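You operate a simulated robot arm through the tools that you are given. There is no shell and no other tool. Be economical: measure what you need, move in short steps, check, and stop when the job is done.

The job below is to be done with a simulated robot arm. You get a single attempt, and the scene is never put back.

TASK
Lift the basket, rack the rinsed sleeve and rub off the grey scum.
Fine: basket up by its lever; the sleeve with a black top band stands on the drip rack; orange pad, back on the ledge; the water stays. Spill a teaspoon at most, drop nothing, leave nothing switched on. Set down upright: sleeve with a black top band. What is to be rubbed or washed off counts as gone when no trace of it is left.
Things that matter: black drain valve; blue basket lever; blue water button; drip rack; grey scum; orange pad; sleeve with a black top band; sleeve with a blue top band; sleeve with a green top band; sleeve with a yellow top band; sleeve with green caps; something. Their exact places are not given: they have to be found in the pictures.

Only the result counts: the job must be done as asked and must still hold three seconds after the hand-in. Knocking over, shifting, dropping, spilling or breaking anything else fails it.

THE ROBOT
A 7-joint arm with a two-finger parallel gripper on a trunk, on a base that drives. Base frame: it is fixed to the floor where the robot stands at the start and does not move with it; the origin is under the middle of the robot, x ahead of it, y to its left, z up. Readings come in mm, degrees, newtons and seconds.
With the tool pointing down near the work surface it reaches from about 260 to 600 mm from the robot's upright axis, wherever it stands. Its first joint turns from -166.0 to 166.0 degrees. Places, roughly: black drain valve [600, -600, 1100]; blue basket lever [600, -100, 1000]; blue water button [700, -200, 1200]; drip rack [400, -900, 800]; grey scum [300, -300, 900]; sleeve with a blue top band (5x5x9 cm) [300, 500, 900]; sleeve with a green top band (5x5x9 cm) [500, 500, 900]; sleeve with a yellow top band (5x5x9 cm) [400, 500, 900]; something [500, -400, 900]. Payload 3.4 kg.
The tool frame sits at the grasp point between the pads (the TCP): z along the fingers, y along the line on which they close. The tips reach 30 mm beyond it. The gripper opens to 94 mm. The fingers are 28 mm wide and 10 mm thick; the gripper's body (50 by 96 mm) begins 55 mm behind the TCP.
Orientation is told as [roll, pitch, yaw] about the base's x, y, z axes, in that order, counted from this pose: with the fingers straight down and closing along the base's y, the tool's x points along the base's -x, its y along +y and its z along -z.

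THE INTERFACE
- The arm moves only by the tool drive_tool. Its argument "series" is a list of rows, each an object (a shift or turn left out is 0, a gripper value left out holds the last) with "translation": the shift along the base's x, y, z in mm, a list of three; "turn": the turn, a rotation vector about the base's x, y, z in degrees, a list of three; "gripper": the gripper command, from -1 (shut) to 1 (fully open), values between in proportion. In form: [{"translation": [x, y, z], "turn": [wx, wy, wz], "gripper": gripper}, ...]. A call has 1 to 10 rows; each row shifts and turns the commanded pose from where the row before left it. Each row takes 0.2 s and may step no farther than 50 mm and 8.6 degrees from the row before; otherwise, or with a gripper value out of range, the whole call is refused. Where a pose cannot be reached the arm comes as near as it can. A force on the tool above 50 N (or 10 N above the force at the start of the call, whichever is more), or a blocked arm, ends the call early, and 0.2 s more pass. The fingers move at their own pace (about 72 mm/s each) and stop on an object; they squeeze with about 44 N. The grip force told is the motor's: it shows also when the fingers shut on nothing. Time passes only in rows, and 0.2 s behind the last, so rows that do not move let the fingers close. The reply holds the time, the measured pose of the TCP, the force on the tool along the base axes, the opening and the grip force, in the units named above and with some noise, with the torque about the TCP (base axes, N m) and any sound that the robot's microphone picked up, and new pictures: "show" is both (left out), scene, wrist or none.
- Cameras (640 x 400 px; columns grow to the right, rows downward): "scene" is now at [-4.4, 110.8, 1566.1]; the picture's right is [-0.58, -0.81, 0.00], its down [-0.69, 0.50, -0.53] and it looks along [0.43, -0.31, -0.85] (base axes); focal length 271 px, centre (320, 200). "wrist" rides on the gripper at [76, 14, -103] in the tool frame; the picture's right is [-0.18, 0.98, 0.00], its down [-0.75, -0.14, -0.64] and it looks along [-0.63, -0.12, 0.77] (tool axes); focal length 243 px, centre (320, 200).
- move_column(by): slides the trunk up (or, below 0, down) by that many mm; the arm and the scene camera ride with it, the base frame stays. It gives what a move gives, with no picture.
- roll_base(legs): drives the robot by 1 to 6 legs, each [ahead, left, turn to the left] in mm, mm and degrees, along the robot's own axes; the way and the turn of a leg run together, so that a leg with both is an arc; at most 1500 mm and 180 degrees a leg. The arm and the cameras ride along, it lands a little off, and it stops where it bumps. It gives what a move gives, and a new picture of the scene camera.
- turn_head(pan, tilt): turns the head with the scene camera to pan (to the left, within 155 degrees either way) and tilt (down, from -29 to 69), counted from straight ahead of the robot. It gives what a move gives, and a new picture of the scene camera.
- probe_pixels(camera, pixels): for up to 12 pixels [column, row] of the newest picture of that camera ("zoom" is the newest enlarged one), the place [x, y, z] in the base frame of the surface seen there, good to about 2 mm. The clock stands still meanwhile.
- inspect(camera, box): a new picture of the part [left, top, right, bottom] of that camera's present view, enlarged. The clock stands still meanwhile.
- sign_off(): hands the job in; it is judged then, once.

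Work in short steps. Measure before you move; look again where a grasp or a placing could have gone wrong, and mend it. You have 80 turns and 260 pictures in all, those below and enlarged ones among them. Open the gripper and draw the arm clear of the work before you hand the job in, unless the task says otherwise; then end with one line.

The tools are called after "Emit:" by a JSON object that holds its "name" and its "arguments". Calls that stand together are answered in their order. drive_tool: Moves the arm, as the interface text tells. Its arguments: {"type":"object","properties":{"series":{"type":"array","items":{"type":"object","properties":{"translation":{"type":"array","items":{"type":"number"}},"turn":{"type":"array","items":{"type":"number"}},"gripper":{"type":"number"}}}},"show":{"type":"string","enum":["both","scene","wrist","none"]}},"required":["series"]} The other tools are called the same way: move_column (by) slides the trunk up or down; roll_base (legs) drives the base; turn_head (pan, tilt) turns the head that bears the scene camera; probe_pixels (camera, pixels) gives the place of the surface under pixels of a picture; inspect (camera, box) takes an enlarged picture of a part of a camera's view; sign_off () hands the job in.

At the start:

```text
time: 0.0
tool_pos: [172.1, -286.7, 1193.3]
tcp_rot: [0.0, 0.0, 0.0]
wrist_force: [-0.1, -0.2, -0.8]
moment: [0.01, -0.02, -0.01]
width: 94.0
grip_force: 0.1
trunk travel left (down, up): [-250.0, 136.0]
robot x, y, heading: [-1.5, -2.3, 0.0]
head pan, tilt: [-35.7, 58.2]
```

scene: 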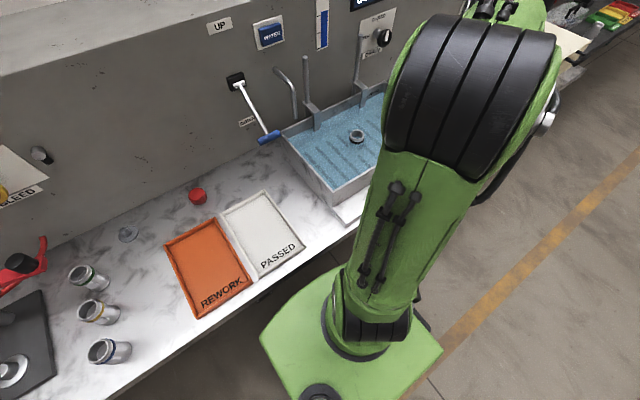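
wrist: 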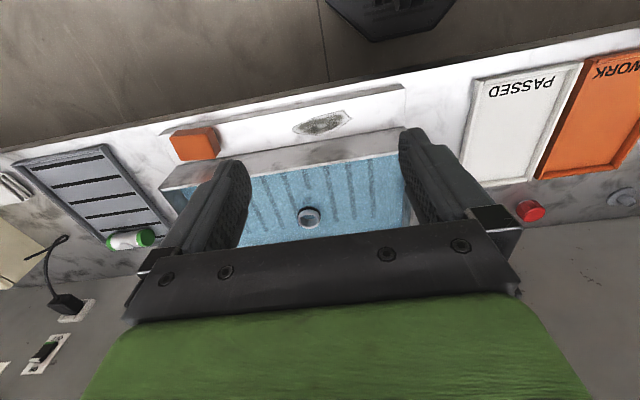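

The scene shows the basin with water, a lever at about (255,110), and the orange pad in the wrist view at (195,143). I'll enlarge both views before measuring.

Emit:
{"name": "inspect", "arguments": {"camera": "scene", "box": [200, 0, 420, 230]}}

Emit:
{"name": "inspect", "arguments": {"camera": "wrist", "box": [0, 80, 440, 360]}}

Emit:
{"name": "probe_pixels", "arguments": {"camera": "wrist", "pixels": [[195, 143], [325, 122], [310, 217], [130, 240], [90, 190], [290, 100], [405, 90], [290, 150], [60, 350]]}}

Emit:
{"name": "probe_pixels", "arguments": {"camera": "scene", "pixels": [[268, 138], [236, 82], [357, 136], [318, 120], [270, 35], [383, 38], [325, 195], [345, 213], [350, 160], [306, 70], [290, 95], [285, 140]]}}

```text
1.74 times, centred on (310, 115) of scene
```

zoom: 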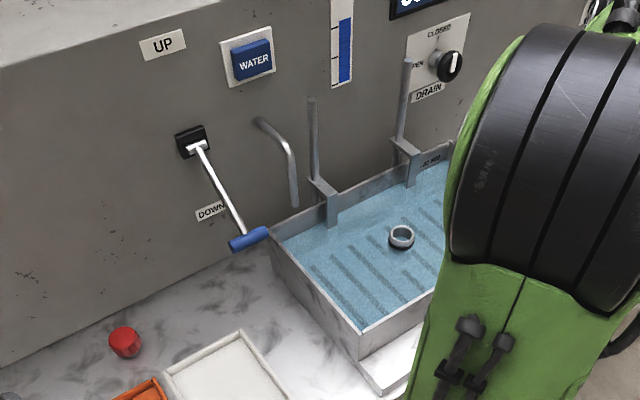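

```text
1.43 times, centred on (220, 220) of wrist
```

zoom: 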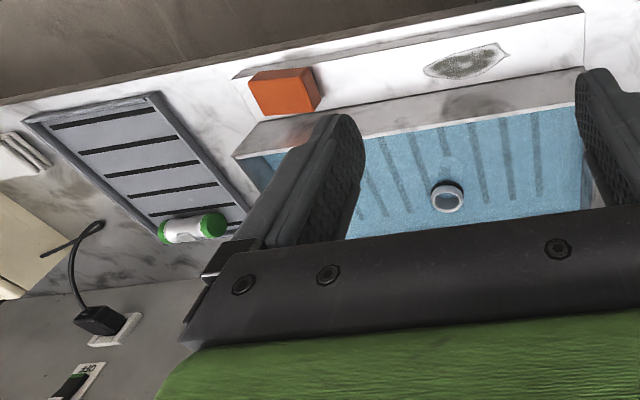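

```text
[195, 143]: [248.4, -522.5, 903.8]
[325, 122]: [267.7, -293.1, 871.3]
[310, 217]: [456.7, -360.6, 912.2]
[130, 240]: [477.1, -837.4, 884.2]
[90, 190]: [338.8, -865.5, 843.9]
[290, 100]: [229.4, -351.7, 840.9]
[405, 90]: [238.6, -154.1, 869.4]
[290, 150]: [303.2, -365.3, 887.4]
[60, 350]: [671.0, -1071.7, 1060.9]
```

```text
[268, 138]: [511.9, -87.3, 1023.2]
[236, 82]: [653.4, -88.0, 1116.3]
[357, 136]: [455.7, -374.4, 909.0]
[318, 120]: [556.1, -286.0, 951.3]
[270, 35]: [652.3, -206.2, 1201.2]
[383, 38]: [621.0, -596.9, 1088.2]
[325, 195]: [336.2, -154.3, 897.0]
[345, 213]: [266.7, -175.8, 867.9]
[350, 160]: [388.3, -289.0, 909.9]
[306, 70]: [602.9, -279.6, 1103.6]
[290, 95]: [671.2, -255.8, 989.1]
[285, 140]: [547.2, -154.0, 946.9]
```

The lever's blue handle is at about (512,-87,1023) and its pivot at (653,-88,1116). I'll zoom in on the lever to measure the handle's extent and the UP label.

Emit:
{"name": "inspect", "arguments": {"camera": "scene", "box": [210, 10, 306, 150]}}

```text
2.86 times, centred on (258, 80) of scene
```

zoom: 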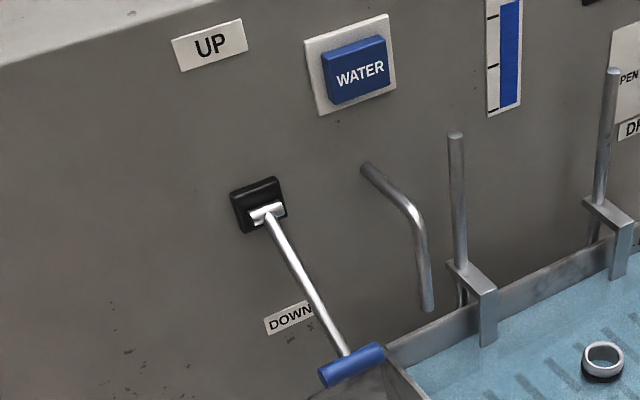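

Emit:
{"name": "probe_pixels", "arguments": {"camera": "zoom", "pixels": [[326, 376], [378, 352], [350, 362], [348, 345], [300, 275], [270, 222], [268, 208], [210, 45], [290, 318], [603, 350], [600, 372], [366, 168]]}}

```text
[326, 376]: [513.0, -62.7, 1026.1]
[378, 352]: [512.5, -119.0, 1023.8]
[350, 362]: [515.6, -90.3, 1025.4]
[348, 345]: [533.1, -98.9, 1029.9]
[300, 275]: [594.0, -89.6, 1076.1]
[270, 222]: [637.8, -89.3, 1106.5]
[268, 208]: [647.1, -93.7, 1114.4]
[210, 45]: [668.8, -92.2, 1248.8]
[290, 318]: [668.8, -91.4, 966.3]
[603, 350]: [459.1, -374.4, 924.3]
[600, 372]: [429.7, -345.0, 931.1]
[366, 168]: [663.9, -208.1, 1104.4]
```

Handle centre is about (517,-91,1018), 60 mm long along y, and the pivot about (650,-91,1112). I'll shut the fingers and pitch the tool forward so it can push the handle up from below.

Emit:
{"name": "drive_tool", "arguments": {"series": [{"translation": [18, 20, 0], "turn": [0, -8, 0], "gripper": -1}, {"translation": [18, 20, 0], "turn": [0, -8, 0]}, {"translation": [18, 20, 0], "turn": [0, -8, 0]}, {"translation": [18, 20, 0], "turn": [0, -8, 0]}, {"translation": [18, 20, -10], "turn": [0, -8, 0]}, {"translation": [18, 20, -10], "turn": [0, -8, 0]}, {"translation": [18, 20, -10], "turn": [0, -8, 0]}, {"translation": [18, 20, -10], "turn": [0, -8, 0]}, {"translation": [18, 20, -10], "turn": [0, -8, 0]}, {"translation": [18, 16, -10], "turn": [0, -8, 0]}]}}

```text
time: 2.2
tool_pos: [351.9, -195.3, 1172.7]
tcp_rot: [-4.0, -69.2, 4.5]
wrist_force: [0.8, -0.9, -0.6]
moment: [0.02, -0.03, 0.03]
width: 0.0
grip_force: 33.1
out of reach, approached as far as the arm can: row 7, 8, 9, 10
trunk travel left (down, up): [-250.0, 136.0]
robot x, y, heading: [-4.0, 1.3, 0.1]
head pan, tilt: [-35.7, 58.2]
```

scene: 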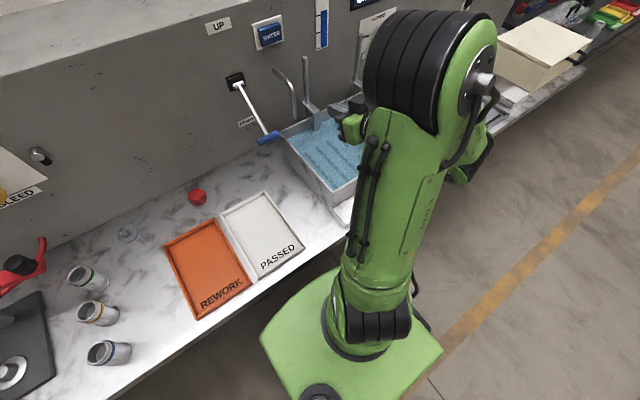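
wrist: 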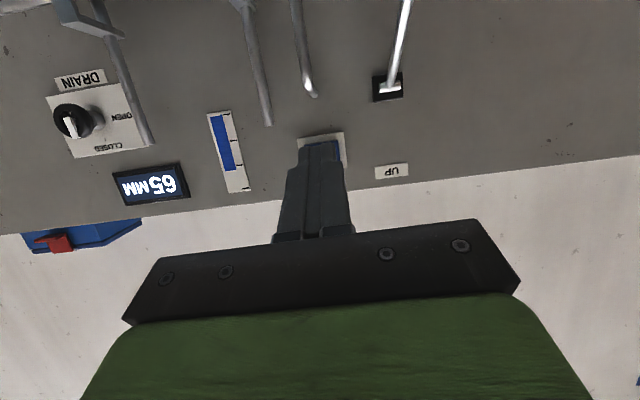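

The pitch went most of the way (-69), but y lagged at -195 because the arm is too cramped. I'll back the base off a little to make room and then check the pose.

Emit:
{"name": "roll_base", "arguments": {"legs": [[-120, 0, 0]]}}

Emit:
{"name": "drive_tool", "arguments": {"series": [{"translation": [20, 20, -10]}, {"translation": [20, 20, -10]}, {"translation": [0, 0, 0]}]}}

```text
time: 3.4
tool_pos: [229.0, -191.2, 1175.5]
tcp_rot: [-4.3, -69.3, 4.8]
wrist_force: [0.2, -0.4, 0.3]
moment: [-0.02, 0.02, 0.02]
width: 0.0
grip_force: 32.8
trunk travel left (down, up): [-250.0, 136.0]
robot x, y, heading: [-118.2, -2.6, 0.2]
head pan, tilt: [-35.7, 58.2]
```

scene: 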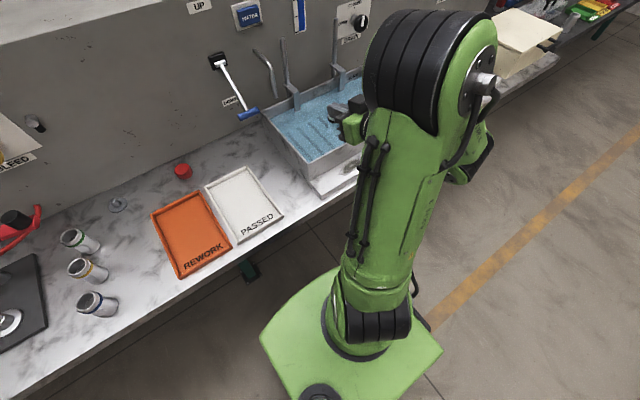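

```text
time: 4.2
tool_pos: [269.4, -153.0, 1152.6]
tcp_rot: [-4.3, -69.3, 4.9]
wrist_force: [0.1, 0.0, -0.4]
moment: [0.0, -0.03, -0.03]
width: 0.0
grip_force: 33.2
trunk travel left (down, up): [-250.0, 136.0]
robot x, y, heading: [-119.9, -2.1, 0.3]
head pan, tilt: [-35.7, 58.2]
```

scene: 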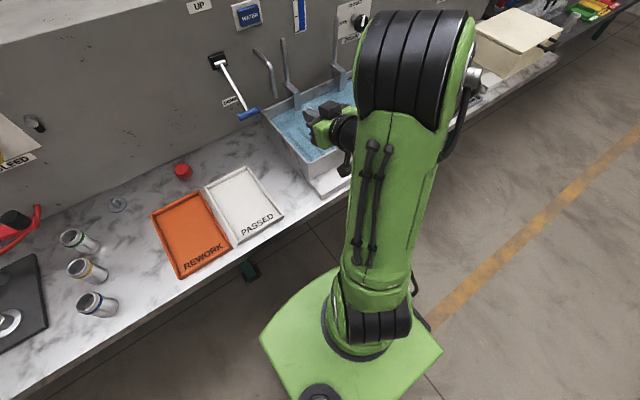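
wrist: 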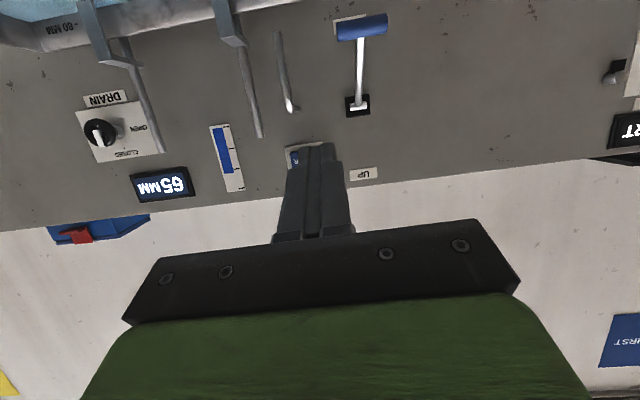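

The arm now has room. I'll go below and in front of the handle, to about (400,-91,980).

Emit:
{"name": "drive_tool", "arguments": {"series": [{"translation": [26, 12.4, -34.5]}, {"translation": [26, 12.4, -34.5]}, {"translation": [26, 12.4, -34.5]}, {"translation": [26, 12.4, -34.5]}, {"translation": [26, 12.4, -34.5]}, {"translation": [0, 0, 0]}]}}

```text
time: 5.6
tool_pos: [395.8, -91.2, 983.2]
tcp_rot: [-4.3, -69.3, 5.0]
wrist_force: [0.2, -0.4, 0.7]
moment: [-0.03, 0.02, 0.0]
width: 0.0
grip_force: 33.2
trunk travel left (down, up): [-250.0, 136.0]
robot x, y, heading: [-120.0, -1.2, 0.1]
head pan, tilt: [-35.7, 58.2]
```

scene: 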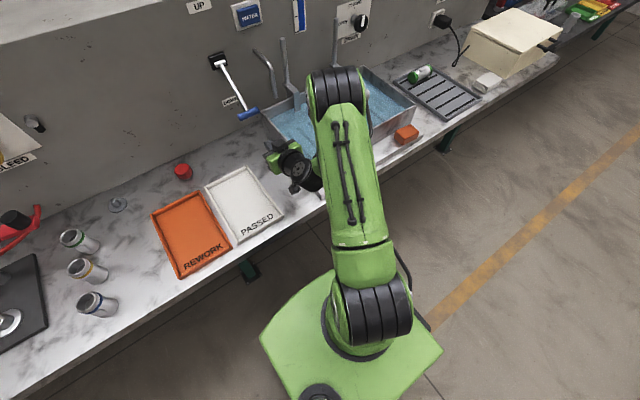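
wrist: 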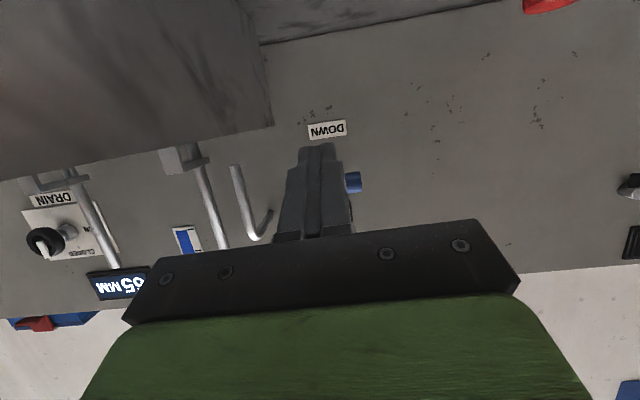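

The fingers are below and in front of the handle, which shows at (353,182) behind the fingertips. I'll go 102 mm forward under it, then start lifting.

Emit:
{"name": "drive_tool", "arguments": {"series": [{"translation": [34, 0, 0]}, {"translation": [34, 0, 0]}, {"translation": [34, 0, 0]}, {"translation": [0, 0, 10]}, {"translation": [0, 0, 10]}]}}

```text
time: 6.8
tool_pos: [499.2, -89.4, 1000.4]
tcp_rot: [-4.1, -68.8, 4.7]
wrist_force: [-9.1, -0.5, -10.0]
moment: [0.01, 0.12, -0.01]
width: 0.0
grip_force: 33.3
trunk travel left (down, up): [-250.0, 136.0]
robot x, y, heading: [-120.2, -0.3, 0.0]
head pan, tilt: [-35.7, 58.2]
```

scene: 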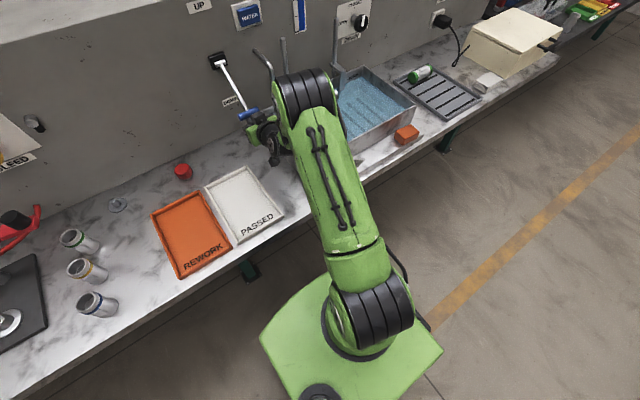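
wrist: 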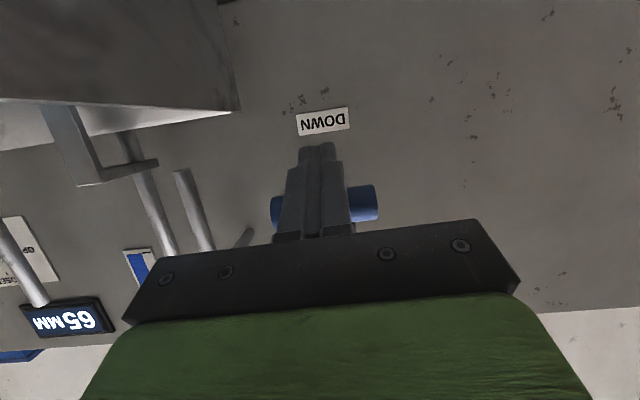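

There is contact (about 10 N), with the handle visible on both sides of the fingers. I'll follow the arc upward at a modest speed.

Emit:
{"name": "drive_tool", "arguments": {"series": [{"translation": [-8, 0, 12]}, {"translation": [-6, 0, 12.5]}, {"translation": [-5, 0, 13.5]}, {"translation": [-4, 0, 13.5]}, {"translation": [-3, 0, 14]}, {"translation": [-2, 0, 14]}, {"translation": [-1, 0, 14]}, {"translation": [1, 0, 14]}, {"translation": [2, 0, 14]}, {"translation": [3, 0, 14]}]}}

```text
time: 9.0
tool_pos: [478.3, -89.1, 1137.9]
tcp_rot: [-4.3, -69.4, 5.1]
wrist_force: [-1.6, -0.1, -2.3]
moment: [0.01, 0.02, 0.0]
width: 0.0
grip_force: 33.2
trunk travel left (down, up): [-250.0, 136.0]
robot x, y, heading: [-115.5, -2.2, 0.2]
head pan, tilt: [-35.7, 58.2]
```

scene: 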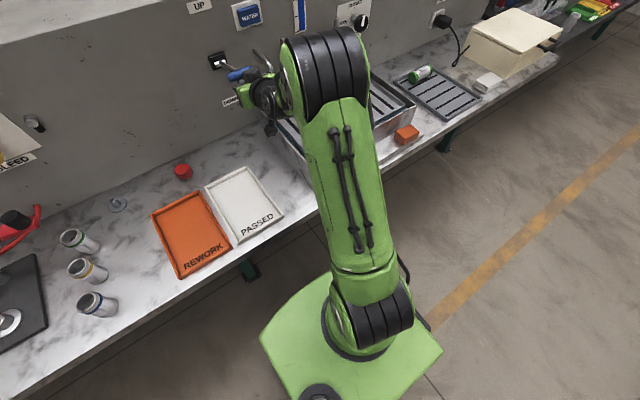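
wrist: 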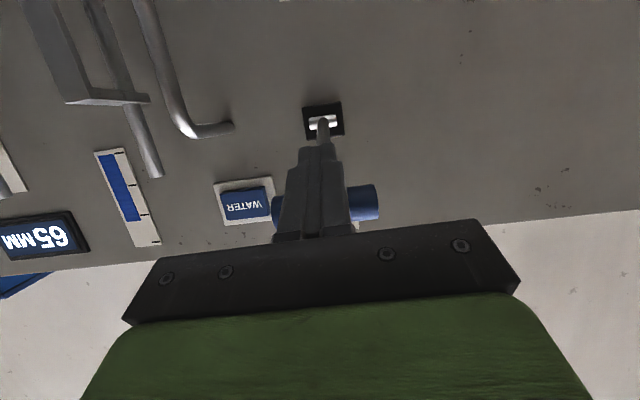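

The lever is above horizontal and the basket is rising. I'll continue along the arc to the stop.

Emit:
{"name": "drive_tool", "arguments": {"series": [{"translation": [3, 0, 14]}, {"translation": [4, 0, 13.5]}, {"translation": [5, 0, 13.5]}, {"translation": [6, 0, 12.5]}, {"translation": [8, 0, 10]}]}}

```text
time: 10.3
tool_pos: [498.5, -89.0, 1185.1]
tcp_rot: [-2.8, -67.0, 3.7]
wrist_force: [-5.4, -0.3, -3.9]
moment: [0.02, 0.02, -0.03]
width: 0.1
grip_force: 32.5
trunk travel left (down, up): [-250.0, 136.0]
robot x, y, heading: [-124.0, -2.2, 0.2]
head pan, tilt: [-35.7, 58.2]
stopped in row 5: the force on the tool passed its limit at 58 N (the readings are from after the stop); the commanded pose is now the measured one
```

scene: 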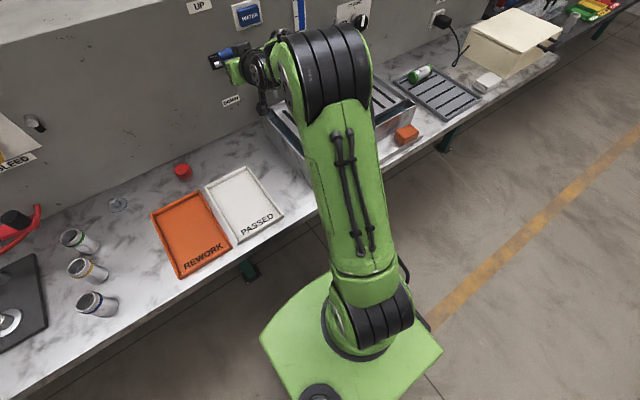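
wrist: 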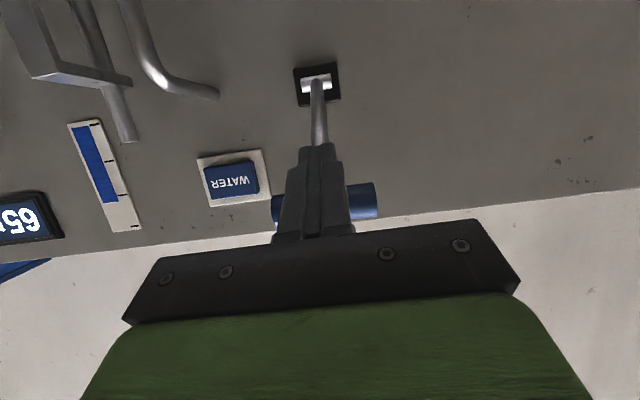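

The lever hit its upper stop. I'll withdraw gently, a little down and back, and see whether it holds.

Emit:
{"name": "drive_tool", "arguments": {"series": [{"translation": [0, 0, -10]}, {"translation": [-10, 0, -20]}, {"translation": [-40, 0, -10]}, {"translation": [-40, 0, 0]}, {"translation": [-40, 0, 0]}, {"translation": [0, 0, 0]}]}}

```text
time: 11.7
tool_pos: [369.9, -87.7, 1143.8]
tcp_rot: [-3.0, -67.2, 3.7]
wrist_force: [-0.2, 0.2, -0.2]
moment: [-0.03, 0.01, 0.0]
width: 0.1
grip_force: 32.6
trunk travel left (down, up): [-250.0, 136.0]
robot x, y, heading: [-123.7, -0.9, 0.2]
head pan, tilt: [-35.7, 58.2]
```

scene: 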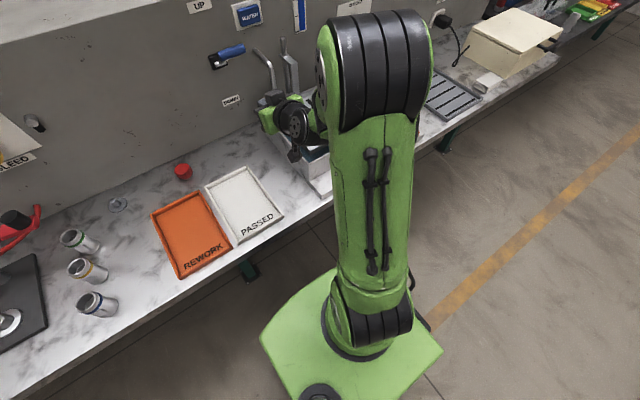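
wrist: 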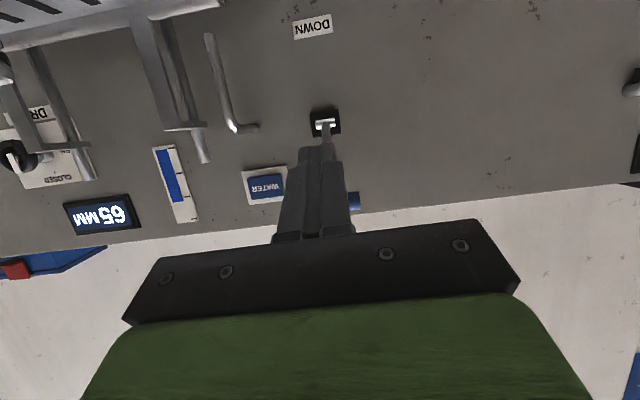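

The lever holds up. Now I'll turn the tool back to straight down and shift the base to the right to face the basin.

Emit:
{"name": "drive_tool", "arguments": {"series": [{"translation": [-10, 0, 10], "turn": [0, 8.4, 0]}, {"translation": [-10, -10, 10], "turn": [0, 8.4, 0]}, {"translation": [-10, -10, 10], "turn": [0, 8.4, 0]}, {"translation": [-10, -10, 10], "turn": [0, 8.4, 0]}, {"translation": [-10, -10, 10], "turn": [0, 8.4, 0]}, {"translation": [0, -10, 10], "turn": [0, 8.4, 0]}, {"translation": [0, -10, 10], "turn": [0, 8.4, 0]}, {"translation": [0, 0, 0], "turn": [0, 8.4, 0]}, {"translation": [0, 0, 0], "gripper": 1}], "show": "none"}}

Emit:
{"name": "roll_base", "arguments": {"legs": [[0, -450, 0]]}}

Emit:
{"name": "turn_head", "arguments": {"pan": -10, "tilt": 50}}

```text
time: 13.7
tool_pos: [316.7, -149.9, 1216.7]
tcp_rot: [0.4, 0.1, 1.5]
wrist_force: [0.5, -0.4, 0.2]
moment: [0.04, 0.0, -0.01]
width: 52.9
grip_force: 0.0
trunk travel left (down, up): [-250.0, 136.0]
robot x, y, heading: [-118.8, 0.5, 0.0]
head pan, tilt: [-35.7, 58.2]
```

```text
time: 16.4
tool_pos: [317.2, -602.8, 1215.7]
tcp_rot: [0.5, 0.0, 1.4]
wrist_force: [-0.3, 0.9, -0.1]
moment: [0.01, -0.03, 0.02]
width: 94.4
grip_force: 0.0
trunk travel left (down, up): [-250.0, 136.0]
robot x, y, heading: [-118.5, -451.7, -0.2]
head pan, tilt: [-35.7, 58.2]
```

scene: 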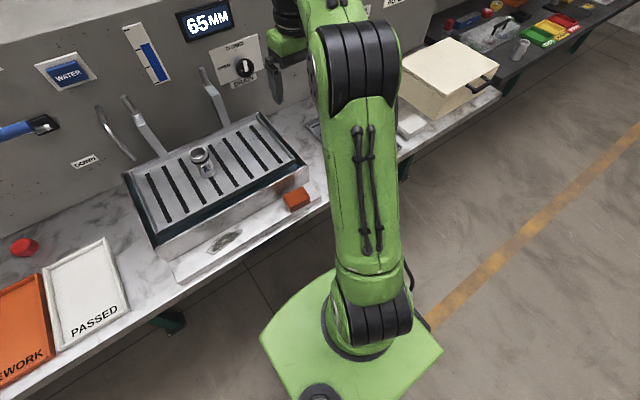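

```text
time: 17.3
tool_pos: [317.7, -603.9, 1216.9]
tcp_rot: [0.4, 0.0, 1.4]
wrist_force: [0.3, -0.3, 0.1]
moment: [-0.01, -0.01, -0.02]
width: 94.2
grip_force: 0.0
trunk travel left (down, up): [-250.0, 136.0]
robot x, y, heading: [-120.1, -452.1, 0.0]
head pan, tilt: [-10.0, 50.0]
```

scene: 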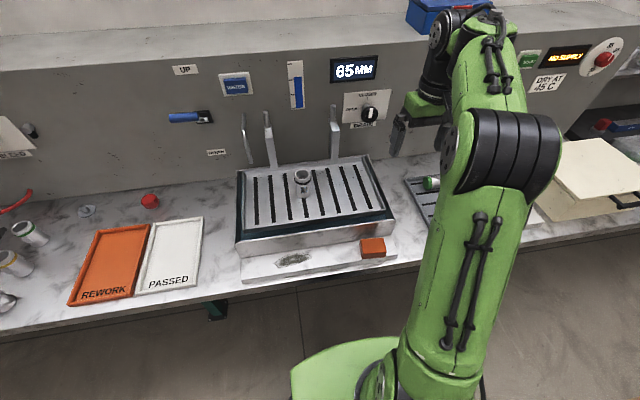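

The basket is up with the sleeve standing on the grate at (303,182). I'll zoom in and measure it, the pad, the scum and the lever.

Emit:
{"name": "inspect", "arguments": {"camera": "scene", "box": [225, 140, 415, 280]}}

Emit:
{"name": "probe_pixels", "arguments": {"camera": "scene", "pixels": [[303, 174], [303, 195], [297, 178], [310, 178], [184, 117], [207, 116], [280, 215], [330, 210]]}}

```text
2.86 times, centred on (320, 210) of scene
```

zoom: 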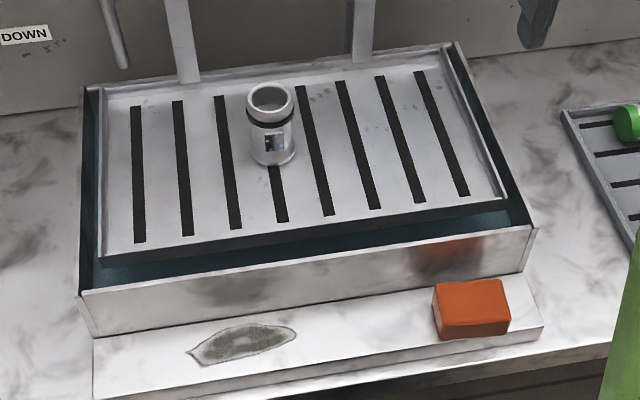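

```text
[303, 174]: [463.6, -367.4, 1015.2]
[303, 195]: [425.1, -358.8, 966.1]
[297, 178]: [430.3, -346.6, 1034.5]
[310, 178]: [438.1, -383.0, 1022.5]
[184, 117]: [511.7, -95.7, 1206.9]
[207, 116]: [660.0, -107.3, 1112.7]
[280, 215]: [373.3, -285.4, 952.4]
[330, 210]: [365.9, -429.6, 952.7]
```

Emit:
{"name": "probe_pixels", "arguments": {"camera": "zoom", "pixels": [[250, 97], [293, 97], [270, 85], [270, 112], [271, 140], [272, 165], [433, 290], [505, 285], [440, 325], [505, 322], [190, 355], [295, 333]]}}

Emit:
{"name": "probe_pixels", "arguments": {"camera": "zoom", "pixels": [[240, 325], [240, 360], [470, 283], [470, 305], [470, 330], [100, 390], [535, 335], [520, 285], [95, 345], [150, 345], [400, 320], [300, 350]]}}

```text
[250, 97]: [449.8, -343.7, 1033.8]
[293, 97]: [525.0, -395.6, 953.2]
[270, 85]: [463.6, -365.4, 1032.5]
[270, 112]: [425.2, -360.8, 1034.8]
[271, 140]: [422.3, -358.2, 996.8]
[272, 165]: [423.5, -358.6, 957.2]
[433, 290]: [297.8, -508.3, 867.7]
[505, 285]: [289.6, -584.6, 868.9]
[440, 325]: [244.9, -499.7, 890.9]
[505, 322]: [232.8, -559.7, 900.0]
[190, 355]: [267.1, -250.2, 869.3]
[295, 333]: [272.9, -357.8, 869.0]
```

```text
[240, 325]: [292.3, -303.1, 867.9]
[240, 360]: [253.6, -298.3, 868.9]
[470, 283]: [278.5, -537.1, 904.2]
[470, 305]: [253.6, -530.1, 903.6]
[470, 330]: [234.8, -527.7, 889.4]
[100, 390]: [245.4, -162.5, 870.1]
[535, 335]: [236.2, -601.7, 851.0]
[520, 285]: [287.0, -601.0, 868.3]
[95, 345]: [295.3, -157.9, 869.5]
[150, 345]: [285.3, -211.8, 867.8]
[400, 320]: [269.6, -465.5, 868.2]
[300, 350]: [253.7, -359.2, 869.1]
```

The sleeve is centred near (446,-364), with its top at z 1034 and the grate at 952. I'll move above it.

Emit:
{"name": "drive_tool", "arguments": {"series": [{"translation": [21.4, 40, -14.5], "turn": [0, 0, -1.4]}, {"translation": [21.4, 40, -14.5]}, {"translation": [21.4, 40, -14.5]}, {"translation": [21.4, 40, -14.5]}, {"translation": [21.4, 40, -14.5]}, {"translation": [21.4, 40, -14.5]}, {"translation": [0, 0, 0]}]}}

```text
time: 18.9
tool_pos: [437.7, -361.1, 1127.2]
tcp_rot: [0.6, 0.0, -0.1]
wrist_force: [0.5, 0.2, 0.5]
moment: [-0.01, 0.0, 0.01]
width: 94.0
grip_force: 0.0
out of reach, approached as far as the arm can: row 6
trunk travel left (down, up): [-250.0, 136.0]
robot x, y, heading: [-117.0, -450.7, 0.3]
head pan, tilt: [-10.0, 50.0]
```

scene: 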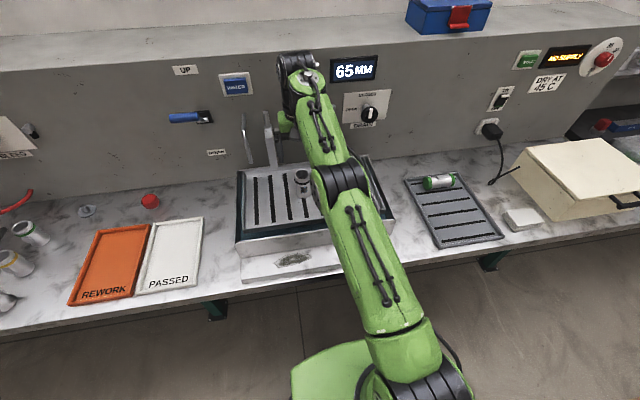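
wrist: 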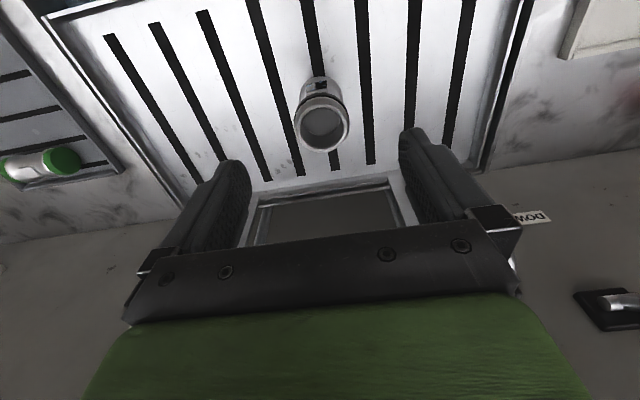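

The arm is at its reach limit (x 437.7). I'll draw the tool back a little, drive the base 80 mm forward, and look into the sleeve and at the rack.

Emit:
{"name": "drive_tool", "arguments": {"series": [{"translation": [-35, 0, 0]}, {"translation": [-40, 0, 0]}], "show": "none"}}

Emit:
{"name": "roll_base", "arguments": {"legs": [[80, 0, 0]]}}

Emit:
{"name": "inspect", "arguments": {"camera": "wrist", "box": [220, 20, 420, 200]}}

Emit:
{"name": "inspect", "arguments": {"camera": "scene", "box": [395, 150, 555, 260]}}

```text
time: 19.5
tool_pos: [363.6, -364.9, 1127.4]
tcp_rot: [0.4, -0.2, 0.1]
wrist_force: [0.3, 0.1, 0.2]
moment: [-0.02, 0.02, -0.02]
width: 93.9
grip_force: 0.0
trunk travel left (down, up): [-250.0, 136.0]
robot x, y, heading: [-118.6, -453.2, 0.2]
head pan, tilt: [-10.0, 50.0]
```

```text
time: 20.6
tool_pos: [447.1, -364.7, 1126.4]
tcp_rot: [0.4, -0.1, 0.0]
wrist_force: [0.7, 0.5, -0.6]
moment: [0.02, 0.01, 0.02]
width: 93.8
grip_force: 0.0
trunk travel left (down, up): [-250.0, 136.0]
robot x, y, heading: [-38.1, -452.2, -0.1]
head pan, tilt: [-10.0, 50.0]
```

scene: 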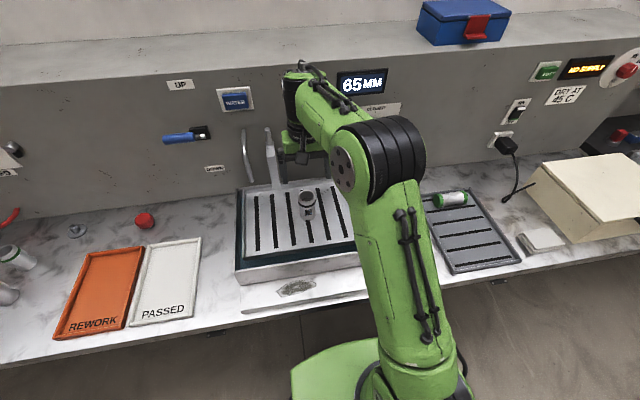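

```text
2.22 times, centred on (320, 110) of wrist
```

zoom: 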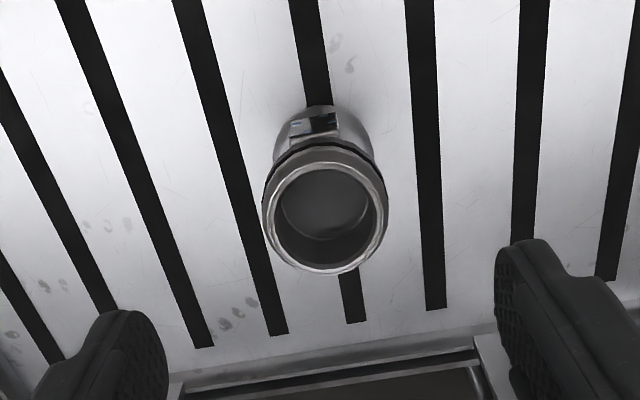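

```text
3.64 times, centred on (475, 205) of scene
```

zoom: 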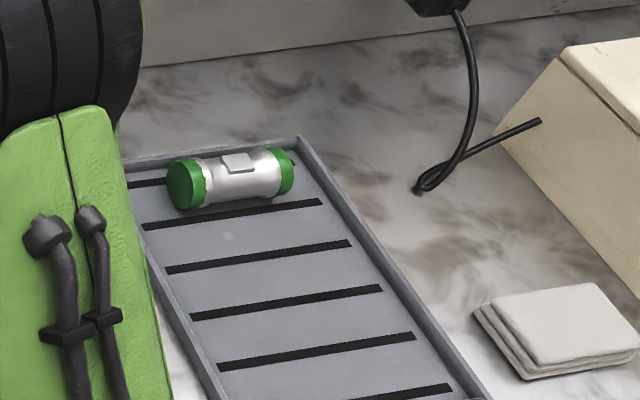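

The sleeve is a tube with a visible inner floor; I'll check how deep that floor is in case it holds water, and measure the rack surface.

Emit:
{"name": "probe_pixels", "arguments": {"camera": "zoom", "pixels": [[285, 225], [240, 240], [340, 320], [310, 300], [350, 250], [145, 225], [240, 180], [200, 365], [440, 330]]}}

Emit:
{"name": "inspect", "arguments": {"camera": "wrist", "box": [270, 50, 370, 160]}}

Emit:
{"name": "probe_pixels", "arguments": {"camera": "wrist", "pixels": [[322, 112], [322, 118], [305, 118], [345, 118], [322, 142], [320, 78]]}}

```text
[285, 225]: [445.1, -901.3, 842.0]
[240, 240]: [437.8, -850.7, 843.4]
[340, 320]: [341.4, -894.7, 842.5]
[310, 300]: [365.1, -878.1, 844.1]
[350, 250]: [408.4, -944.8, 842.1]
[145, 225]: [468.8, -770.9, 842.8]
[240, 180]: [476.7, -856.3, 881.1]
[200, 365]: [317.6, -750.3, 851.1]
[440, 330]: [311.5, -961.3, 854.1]
```

```text
3.64 times, centred on (320, 105) of wrist
```

zoom: 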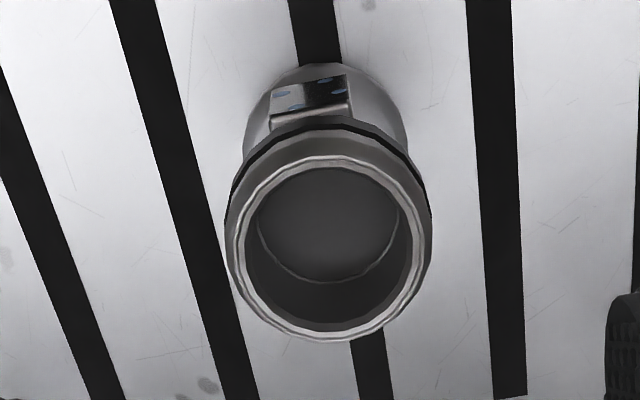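

```text
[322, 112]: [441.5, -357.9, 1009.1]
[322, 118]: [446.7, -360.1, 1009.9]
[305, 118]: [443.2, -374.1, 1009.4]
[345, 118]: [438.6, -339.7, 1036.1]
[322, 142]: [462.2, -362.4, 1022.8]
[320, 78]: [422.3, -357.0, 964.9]
```

The inner floor is a solid plug 25 mm below the rim. The TCP (447,-365) is centred on the sleeve, so I'll go down 118 mm and close.

Emit:
{"name": "drive_tool", "arguments": {"series": [{"translation": [0, 0, -40]}, {"translation": [0, 1, -40]}, {"translation": [0, 0, -38]}, {"translation": [0, 0, 0]}, {"gripper": -1}, {"translation": [0, 0, 0]}, {"translation": [0, 0, 0]}, {"translation": [0, 0, 0]}]}}

```text
time: 22.4
tool_pos: [445.9, -361.9, 1009.7]
tcp_rot: [0.4, 0.0, 0.0]
wrist_force: [0.3, 0.2, 0.5]
moment: [0.02, -0.02, -0.01]
width: 48.5
grip_force: 44.1
trunk travel left (down, up): [-250.0, 136.0]
robot x, y, heading: [-38.6, -453.0, -0.1]
head pan, tilt: [-10.0, 50.0]
```

scene: 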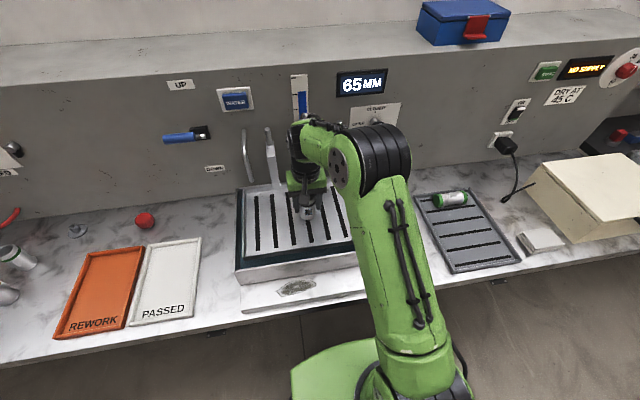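
wrist: 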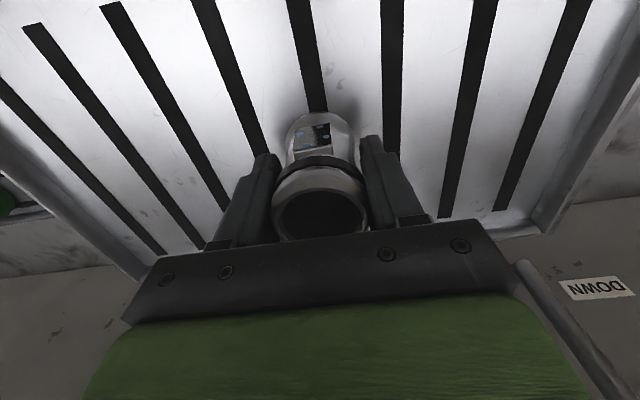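

The sleeve is gripped at 48.5 mm, with its base about 58 mm below the TCP. I'll lift it straight up and let it drip over the basket.

Emit:
{"name": "drive_tool", "arguments": {"series": [{"translation": [0, 0, 15]}, {"translation": [0, 0, 15]}, {"translation": [0, 0, 20]}, {"translation": [0, 0, 20]}, {"translation": [0, 0, 20]}, {"translation": [0, 0, 0]}, {"translation": [0, 0, 0]}, {"translation": [0, 0, 0]}, {"translation": [0, 0, 0]}, {"translation": [0, 0, 0]}]}}

```text
time: 24.6
tool_pos: [446.5, -359.9, 1100.3]
tcp_rot: [0.4, 0.0, 0.0]
wrist_force: [0.1, 0.0, -3.6]
moment: [0.0, 0.03, 0.01]
width: 48.5
grip_force: 43.8
trunk travel left (down, up): [-250.0, 136.0]
robot x, y, heading: [-40.5, -451.6, 0.1]
head pan, tilt: [-10.0, 50.0]
```

scene: 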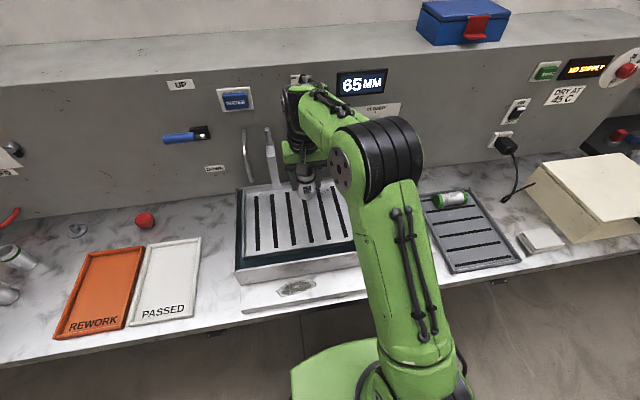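
wrist: 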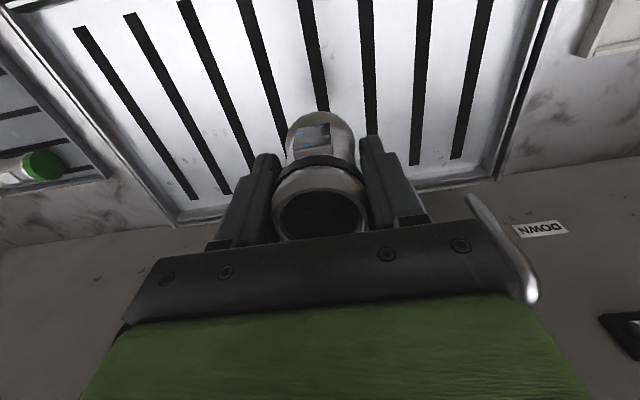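

The weight is steady (3.6 N). I'll let it drip another two seconds, then drive the base right toward the rack.

Emit:
{"name": "drive_tool", "arguments": {"series": [{"translation": [0, 0, 0]}, {"translation": [0, 0, 0]}, {"translation": [0, 0, 0]}, {"translation": [0, 0, 0]}, {"translation": [0, 0, 0]}, {"translation": [0, 0, 0]}, {"translation": [0, 0, 0]}, {"translation": [0, 0, 0]}, {"translation": [0, 0, 0]}, {"translation": [0, 0, 0]}], "show": "none"}}

Emit:
{"name": "roll_base", "arguments": {"legs": [[0, -350, 0]]}}

Emit:
{"name": "turn_head", "arguments": {"pan": -10, "tilt": 50}}

```text
time: 26.8
tool_pos: [446.0, -361.9, 1099.6]
tcp_rot: [0.4, 0.0, 0.1]
wrist_force: [0.9, -0.1, -3.7]
moment: [0.01, 0.01, -0.01]
width: 48.5
grip_force: 44.3
trunk travel left (down, up): [-250.0, 136.0]
robot x, y, heading: [-40.2, -450.7, -0.1]
head pan, tilt: [-10.0, 50.0]
```

```text
time: 29.1
tool_pos: [444.8, -715.5, 1099.0]
tcp_rot: [0.4, 0.0, 0.0]
wrist_force: [-0.1, 0.0, -4.0]
moment: [0.07, -0.01, -0.01]
width: 48.1
grip_force: 44.2
trunk travel left (down, up): [-250.0, 136.0]
robot x, y, heading: [-41.9, -810.4, 0.1]
head pan, tilt: [-10.0, 50.0]
```

scene: 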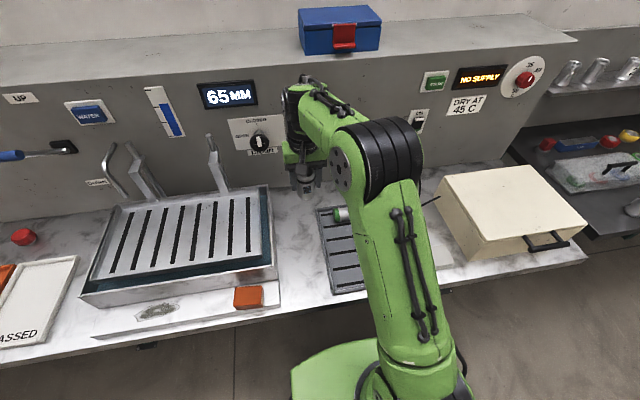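

```text
time: 29.6
tool_pos: [446.5, -714.2, 1099.5]
tcp_rot: [0.4, 0.0, 0.0]
wrist_force: [0.2, -0.1, -3.7]
moment: [-0.01, -0.03, 0.0]
width: 48.2
grip_force: 44.0
trunk travel left (down, up): [-250.0, 136.0]
robot x, y, heading: [-36.8, -806.0, -0.3]
head pan, tilt: [-10.0, 50.0]
```

scene: 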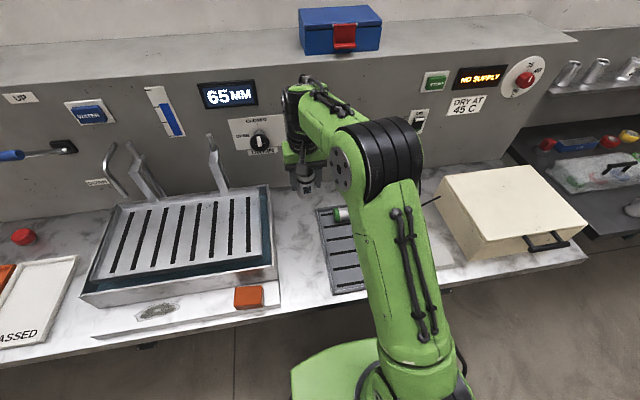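

All steady. I'll bring the sleeve over the clear middle of the rack, to about (370,-860), keeping it upright.

Emit:
{"name": "drive_tool", "arguments": {"series": [{"translation": [-15, -29, -20]}, {"translation": [-15, -29, -20]}, {"translation": [-15, -29, -20]}, {"translation": [-15, -29, -20]}, {"translation": [-16, -29, -20]}, {"translation": [0, 0, 0]}]}}

```text
time: 31.1
tool_pos: [368.1, -856.5, 999.2]
tcp_rot: [0.4, 0.1, 0.0]
wrist_force: [0.6, 0.6, -4.3]
moment: [0.0, -0.04, -0.01]
width: 47.8
grip_force: 43.9
trunk travel left (down, up): [-250.0, 136.0]
robot x, y, heading: [-35.6, -804.1, -0.0]
head pan, tilt: [-10.0, 50.0]
```

scene: 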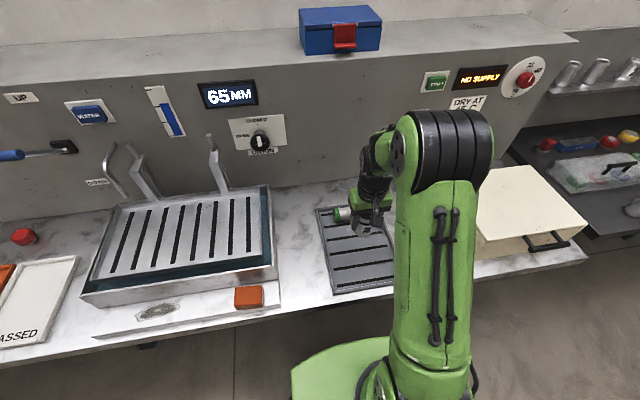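
wrist: 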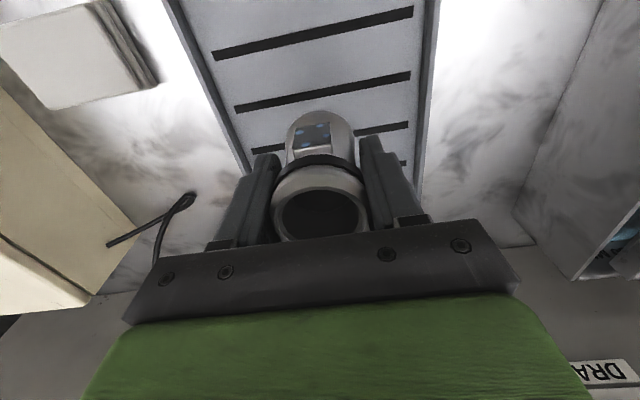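

The sleeve is above the rack at (368,-857). I'll lower it to about 5 mm above, then creep down to contact.

Emit:
{"name": "drive_tool", "arguments": {"series": [{"translation": [0, 0, -30]}, {"translation": [0, 0, -30]}, {"translation": [0, 0, -20]}, {"translation": [0, 0, -8]}, {"translation": [0, 0, -4]}, {"translation": [0, 0, -3]}, {"translation": [0, 0, 0]}]}}

```text
time: 32.6
tool_pos: [369.4, -859.6, 904.6]
tcp_rot: [0.4, 0.0, -0.1]
wrist_force: [0.5, -0.2, -4.3]
moment: [-0.01, -0.01, -0.04]
width: 47.9
grip_force: 44.1
trunk travel left (down, up): [-250.0, 136.0]
robot x, y, heading: [-37.9, -807.6, 0.1]
head pan, tilt: [-10.0, 50.0]
```

scene: 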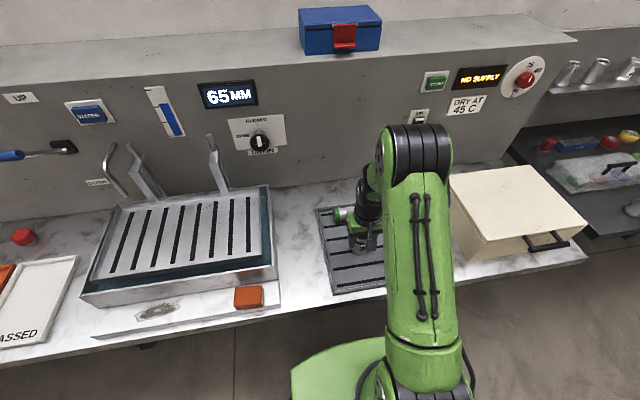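
wrist: 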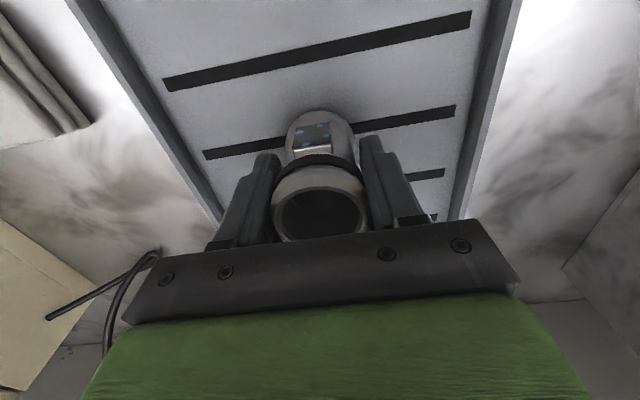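

No contact yet (force -4.3 N). I'll creep down in 1.5 mm steps until the force changes.

Emit:
{"name": "drive_tool", "arguments": {"series": [{"translation": [0, 0, -1.5]}, {"translation": [0, 0, -1.5]}, {"translation": [0, 0, 0]}], "show": "none"}}

Emit:
{"name": "drive_tool", "arguments": {"series": [{"translation": [0, 0, -1]}, {"translation": [0, 0, -1]}, {"translation": [0, 0, 0]}], "show": "wrist"}}

```text
time: 33.5
tool_pos: [369.3, -859.8, 900.9]
tcp_rot: [0.3, 0.0, 0.0]
wrist_force: [0.4, 0.5, -4.2]
moment: [-0.01, 0.01, 0.04]
width: 48.0
grip_force: 44.3
trunk travel left (down, up): [-250.0, 136.0]
robot x, y, heading: [-36.1, -804.4, 0.4]
head pan, tilt: [-10.0, 50.0]
```

```text
time: 34.2
tool_pos: [370.0, -860.8, 900.3]
tcp_rot: [0.4, -0.2, 0.0]
wrist_force: [0.0, 0.5, 16.1]
moment: [-0.37, 0.25, 0.04]
width: 48.2
grip_force: 43.9
trunk travel left (down, up): [-250.0, 136.0]
robot x, y, heading: [-42.5, -807.7, 0.2]
head pan, tilt: [-10.0, 50.0]
```

wrist: 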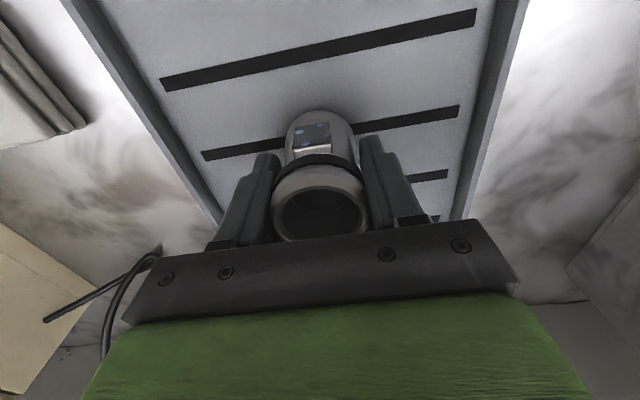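

There is contact with the rack (force rose to +16 N). I'll ease off slightly, open the fingers and rise straight up.

Emit:
{"name": "drive_tool", "arguments": {"series": [{"translation": [0, 0, 0.8]}, {"gripper": 0.3}, {"gripper": 1}, {"translation": [0, 0, 0]}, {"translation": [0, 0, 0]}, {"translation": [0, 0, 25]}, {"translation": [0, 0, 40]}, {"translation": [-20, 0, 45]}, {"translation": [-30, 30, 35]}, {"translation": [0, 0, 0]}]}}

```text
refused: row 9 steps farther than a row can; nothing moved
```

Row 9 stepped too far, so I'll shorten it and resend.

Emit:
{"name": "drive_tool", "arguments": {"series": [{"translation": [0, 0, 0.8]}, {"gripper": 0.3}, {"gripper": 1}, {"translation": [0, 0, 0]}, {"translation": [0, 0, 0]}, {"translation": [0, 0, 25]}, {"translation": [0, 0, 40]}, {"translation": [-10, 0, 45]}, {"translation": [-20, 20, 35]}, {"translation": [0, 0, 0]}]}}

```text
time: 36.5
tool_pos: [339.1, -838.3, 1042.1]
tcp_rot: [0.4, -0.1, 0.0]
wrist_force: [0.6, -0.1, 0.6]
moment: [0.0, -0.02, -0.05]
width: 94.1
grip_force: 0.2
trunk travel left (down, up): [-250.0, 136.0]
robot x, y, heading: [-37.1, -810.3, 0.4]
head pan, tilt: [-10.0, 50.0]
```

scene: 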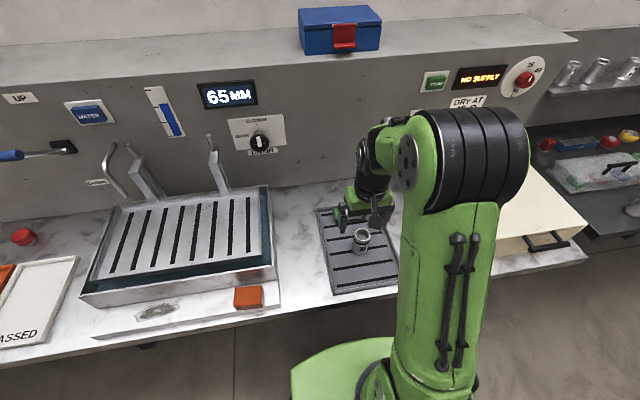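
wrist: 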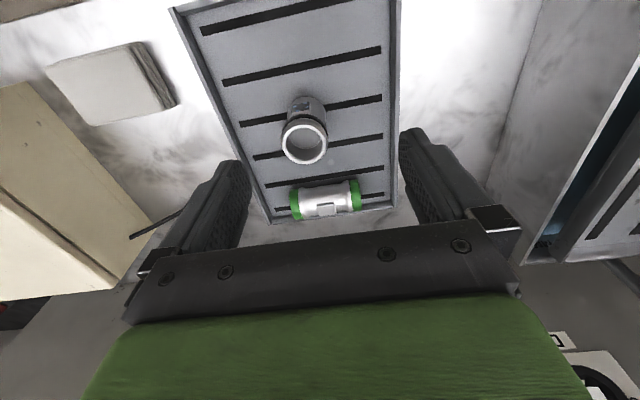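

The sleeve stands upright on the rack at (304,140) in the wrist view. I'll drive the base back left so the pad and scum are in front.

Emit:
{"name": "drive_tool", "arguments": {"series": [{"translation": [0, 0, 45]}, {"translation": [0, 0, 0]}], "show": "none"}}

Emit:
{"name": "roll_base", "arguments": {"legs": [[-40, 0, 0], [0, 350, 0]]}}

Emit:
{"name": "turn_head", "arguments": {"pan": 5, "tilt": 60}}

```text
time: 37.0
tool_pos: [338.5, -838.6, 1089.3]
tcp_rot: [0.4, 0.0, 0.0]
wrist_force: [0.4, 0.4, 0.1]
moment: [0.01, 0.0, 0.0]
width: 93.9
grip_force: 0.0
trunk travel left (down, up): [-250.0, 136.0]
robot x, y, heading: [-36.1, -805.8, 0.1]
head pan, tilt: [-10.0, 50.0]
```

```text
time: 39.8
tool_pos: [299.3, -493.9, 1089.8]
tcp_rot: [0.4, -0.1, -0.5]
wrist_force: [-0.4, 0.5, -0.3]
moment: [0.02, 0.02, 0.03]
width: 93.9
grip_force: 0.1
trunk travel left (down, up): [-250.0, 136.0]
robot x, y, heading: [-77.0, -459.9, -0.5]
head pan, tilt: [-10.0, 50.0]
```

scene: 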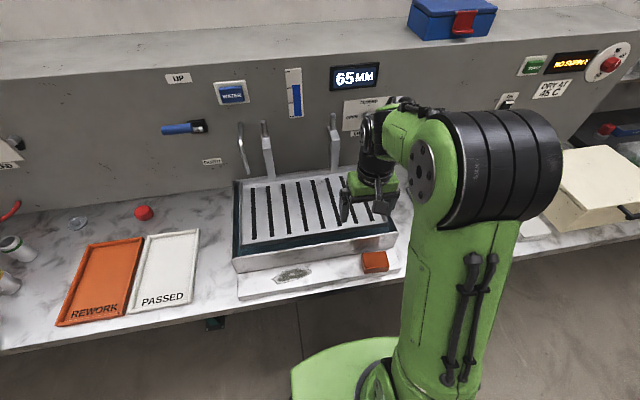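

```text
time: 40.6
tool_pos: [299.3, -494.0, 1090.0]
tcp_rot: [0.4, 0.0, -0.5]
wrist_force: [-1.0, 0.7, 0.2]
moment: [0.01, 0.01, 0.01]
width: 93.7
grip_force: 0.1
trunk travel left (down, up): [-250.0, 136.0]
robot x, y, heading: [-76.7, -458.1, -0.5]
head pan, tilt: [5.0, 60.0]
```

scene: 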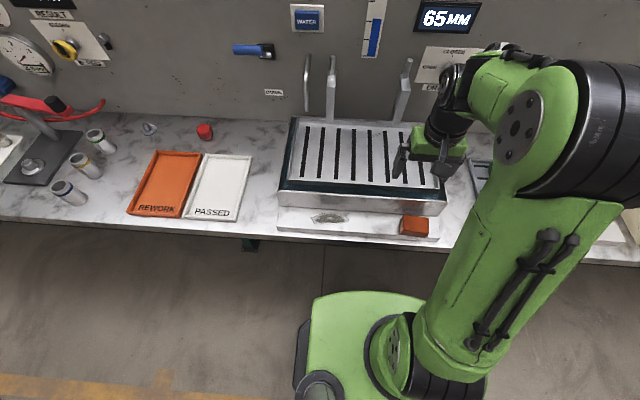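

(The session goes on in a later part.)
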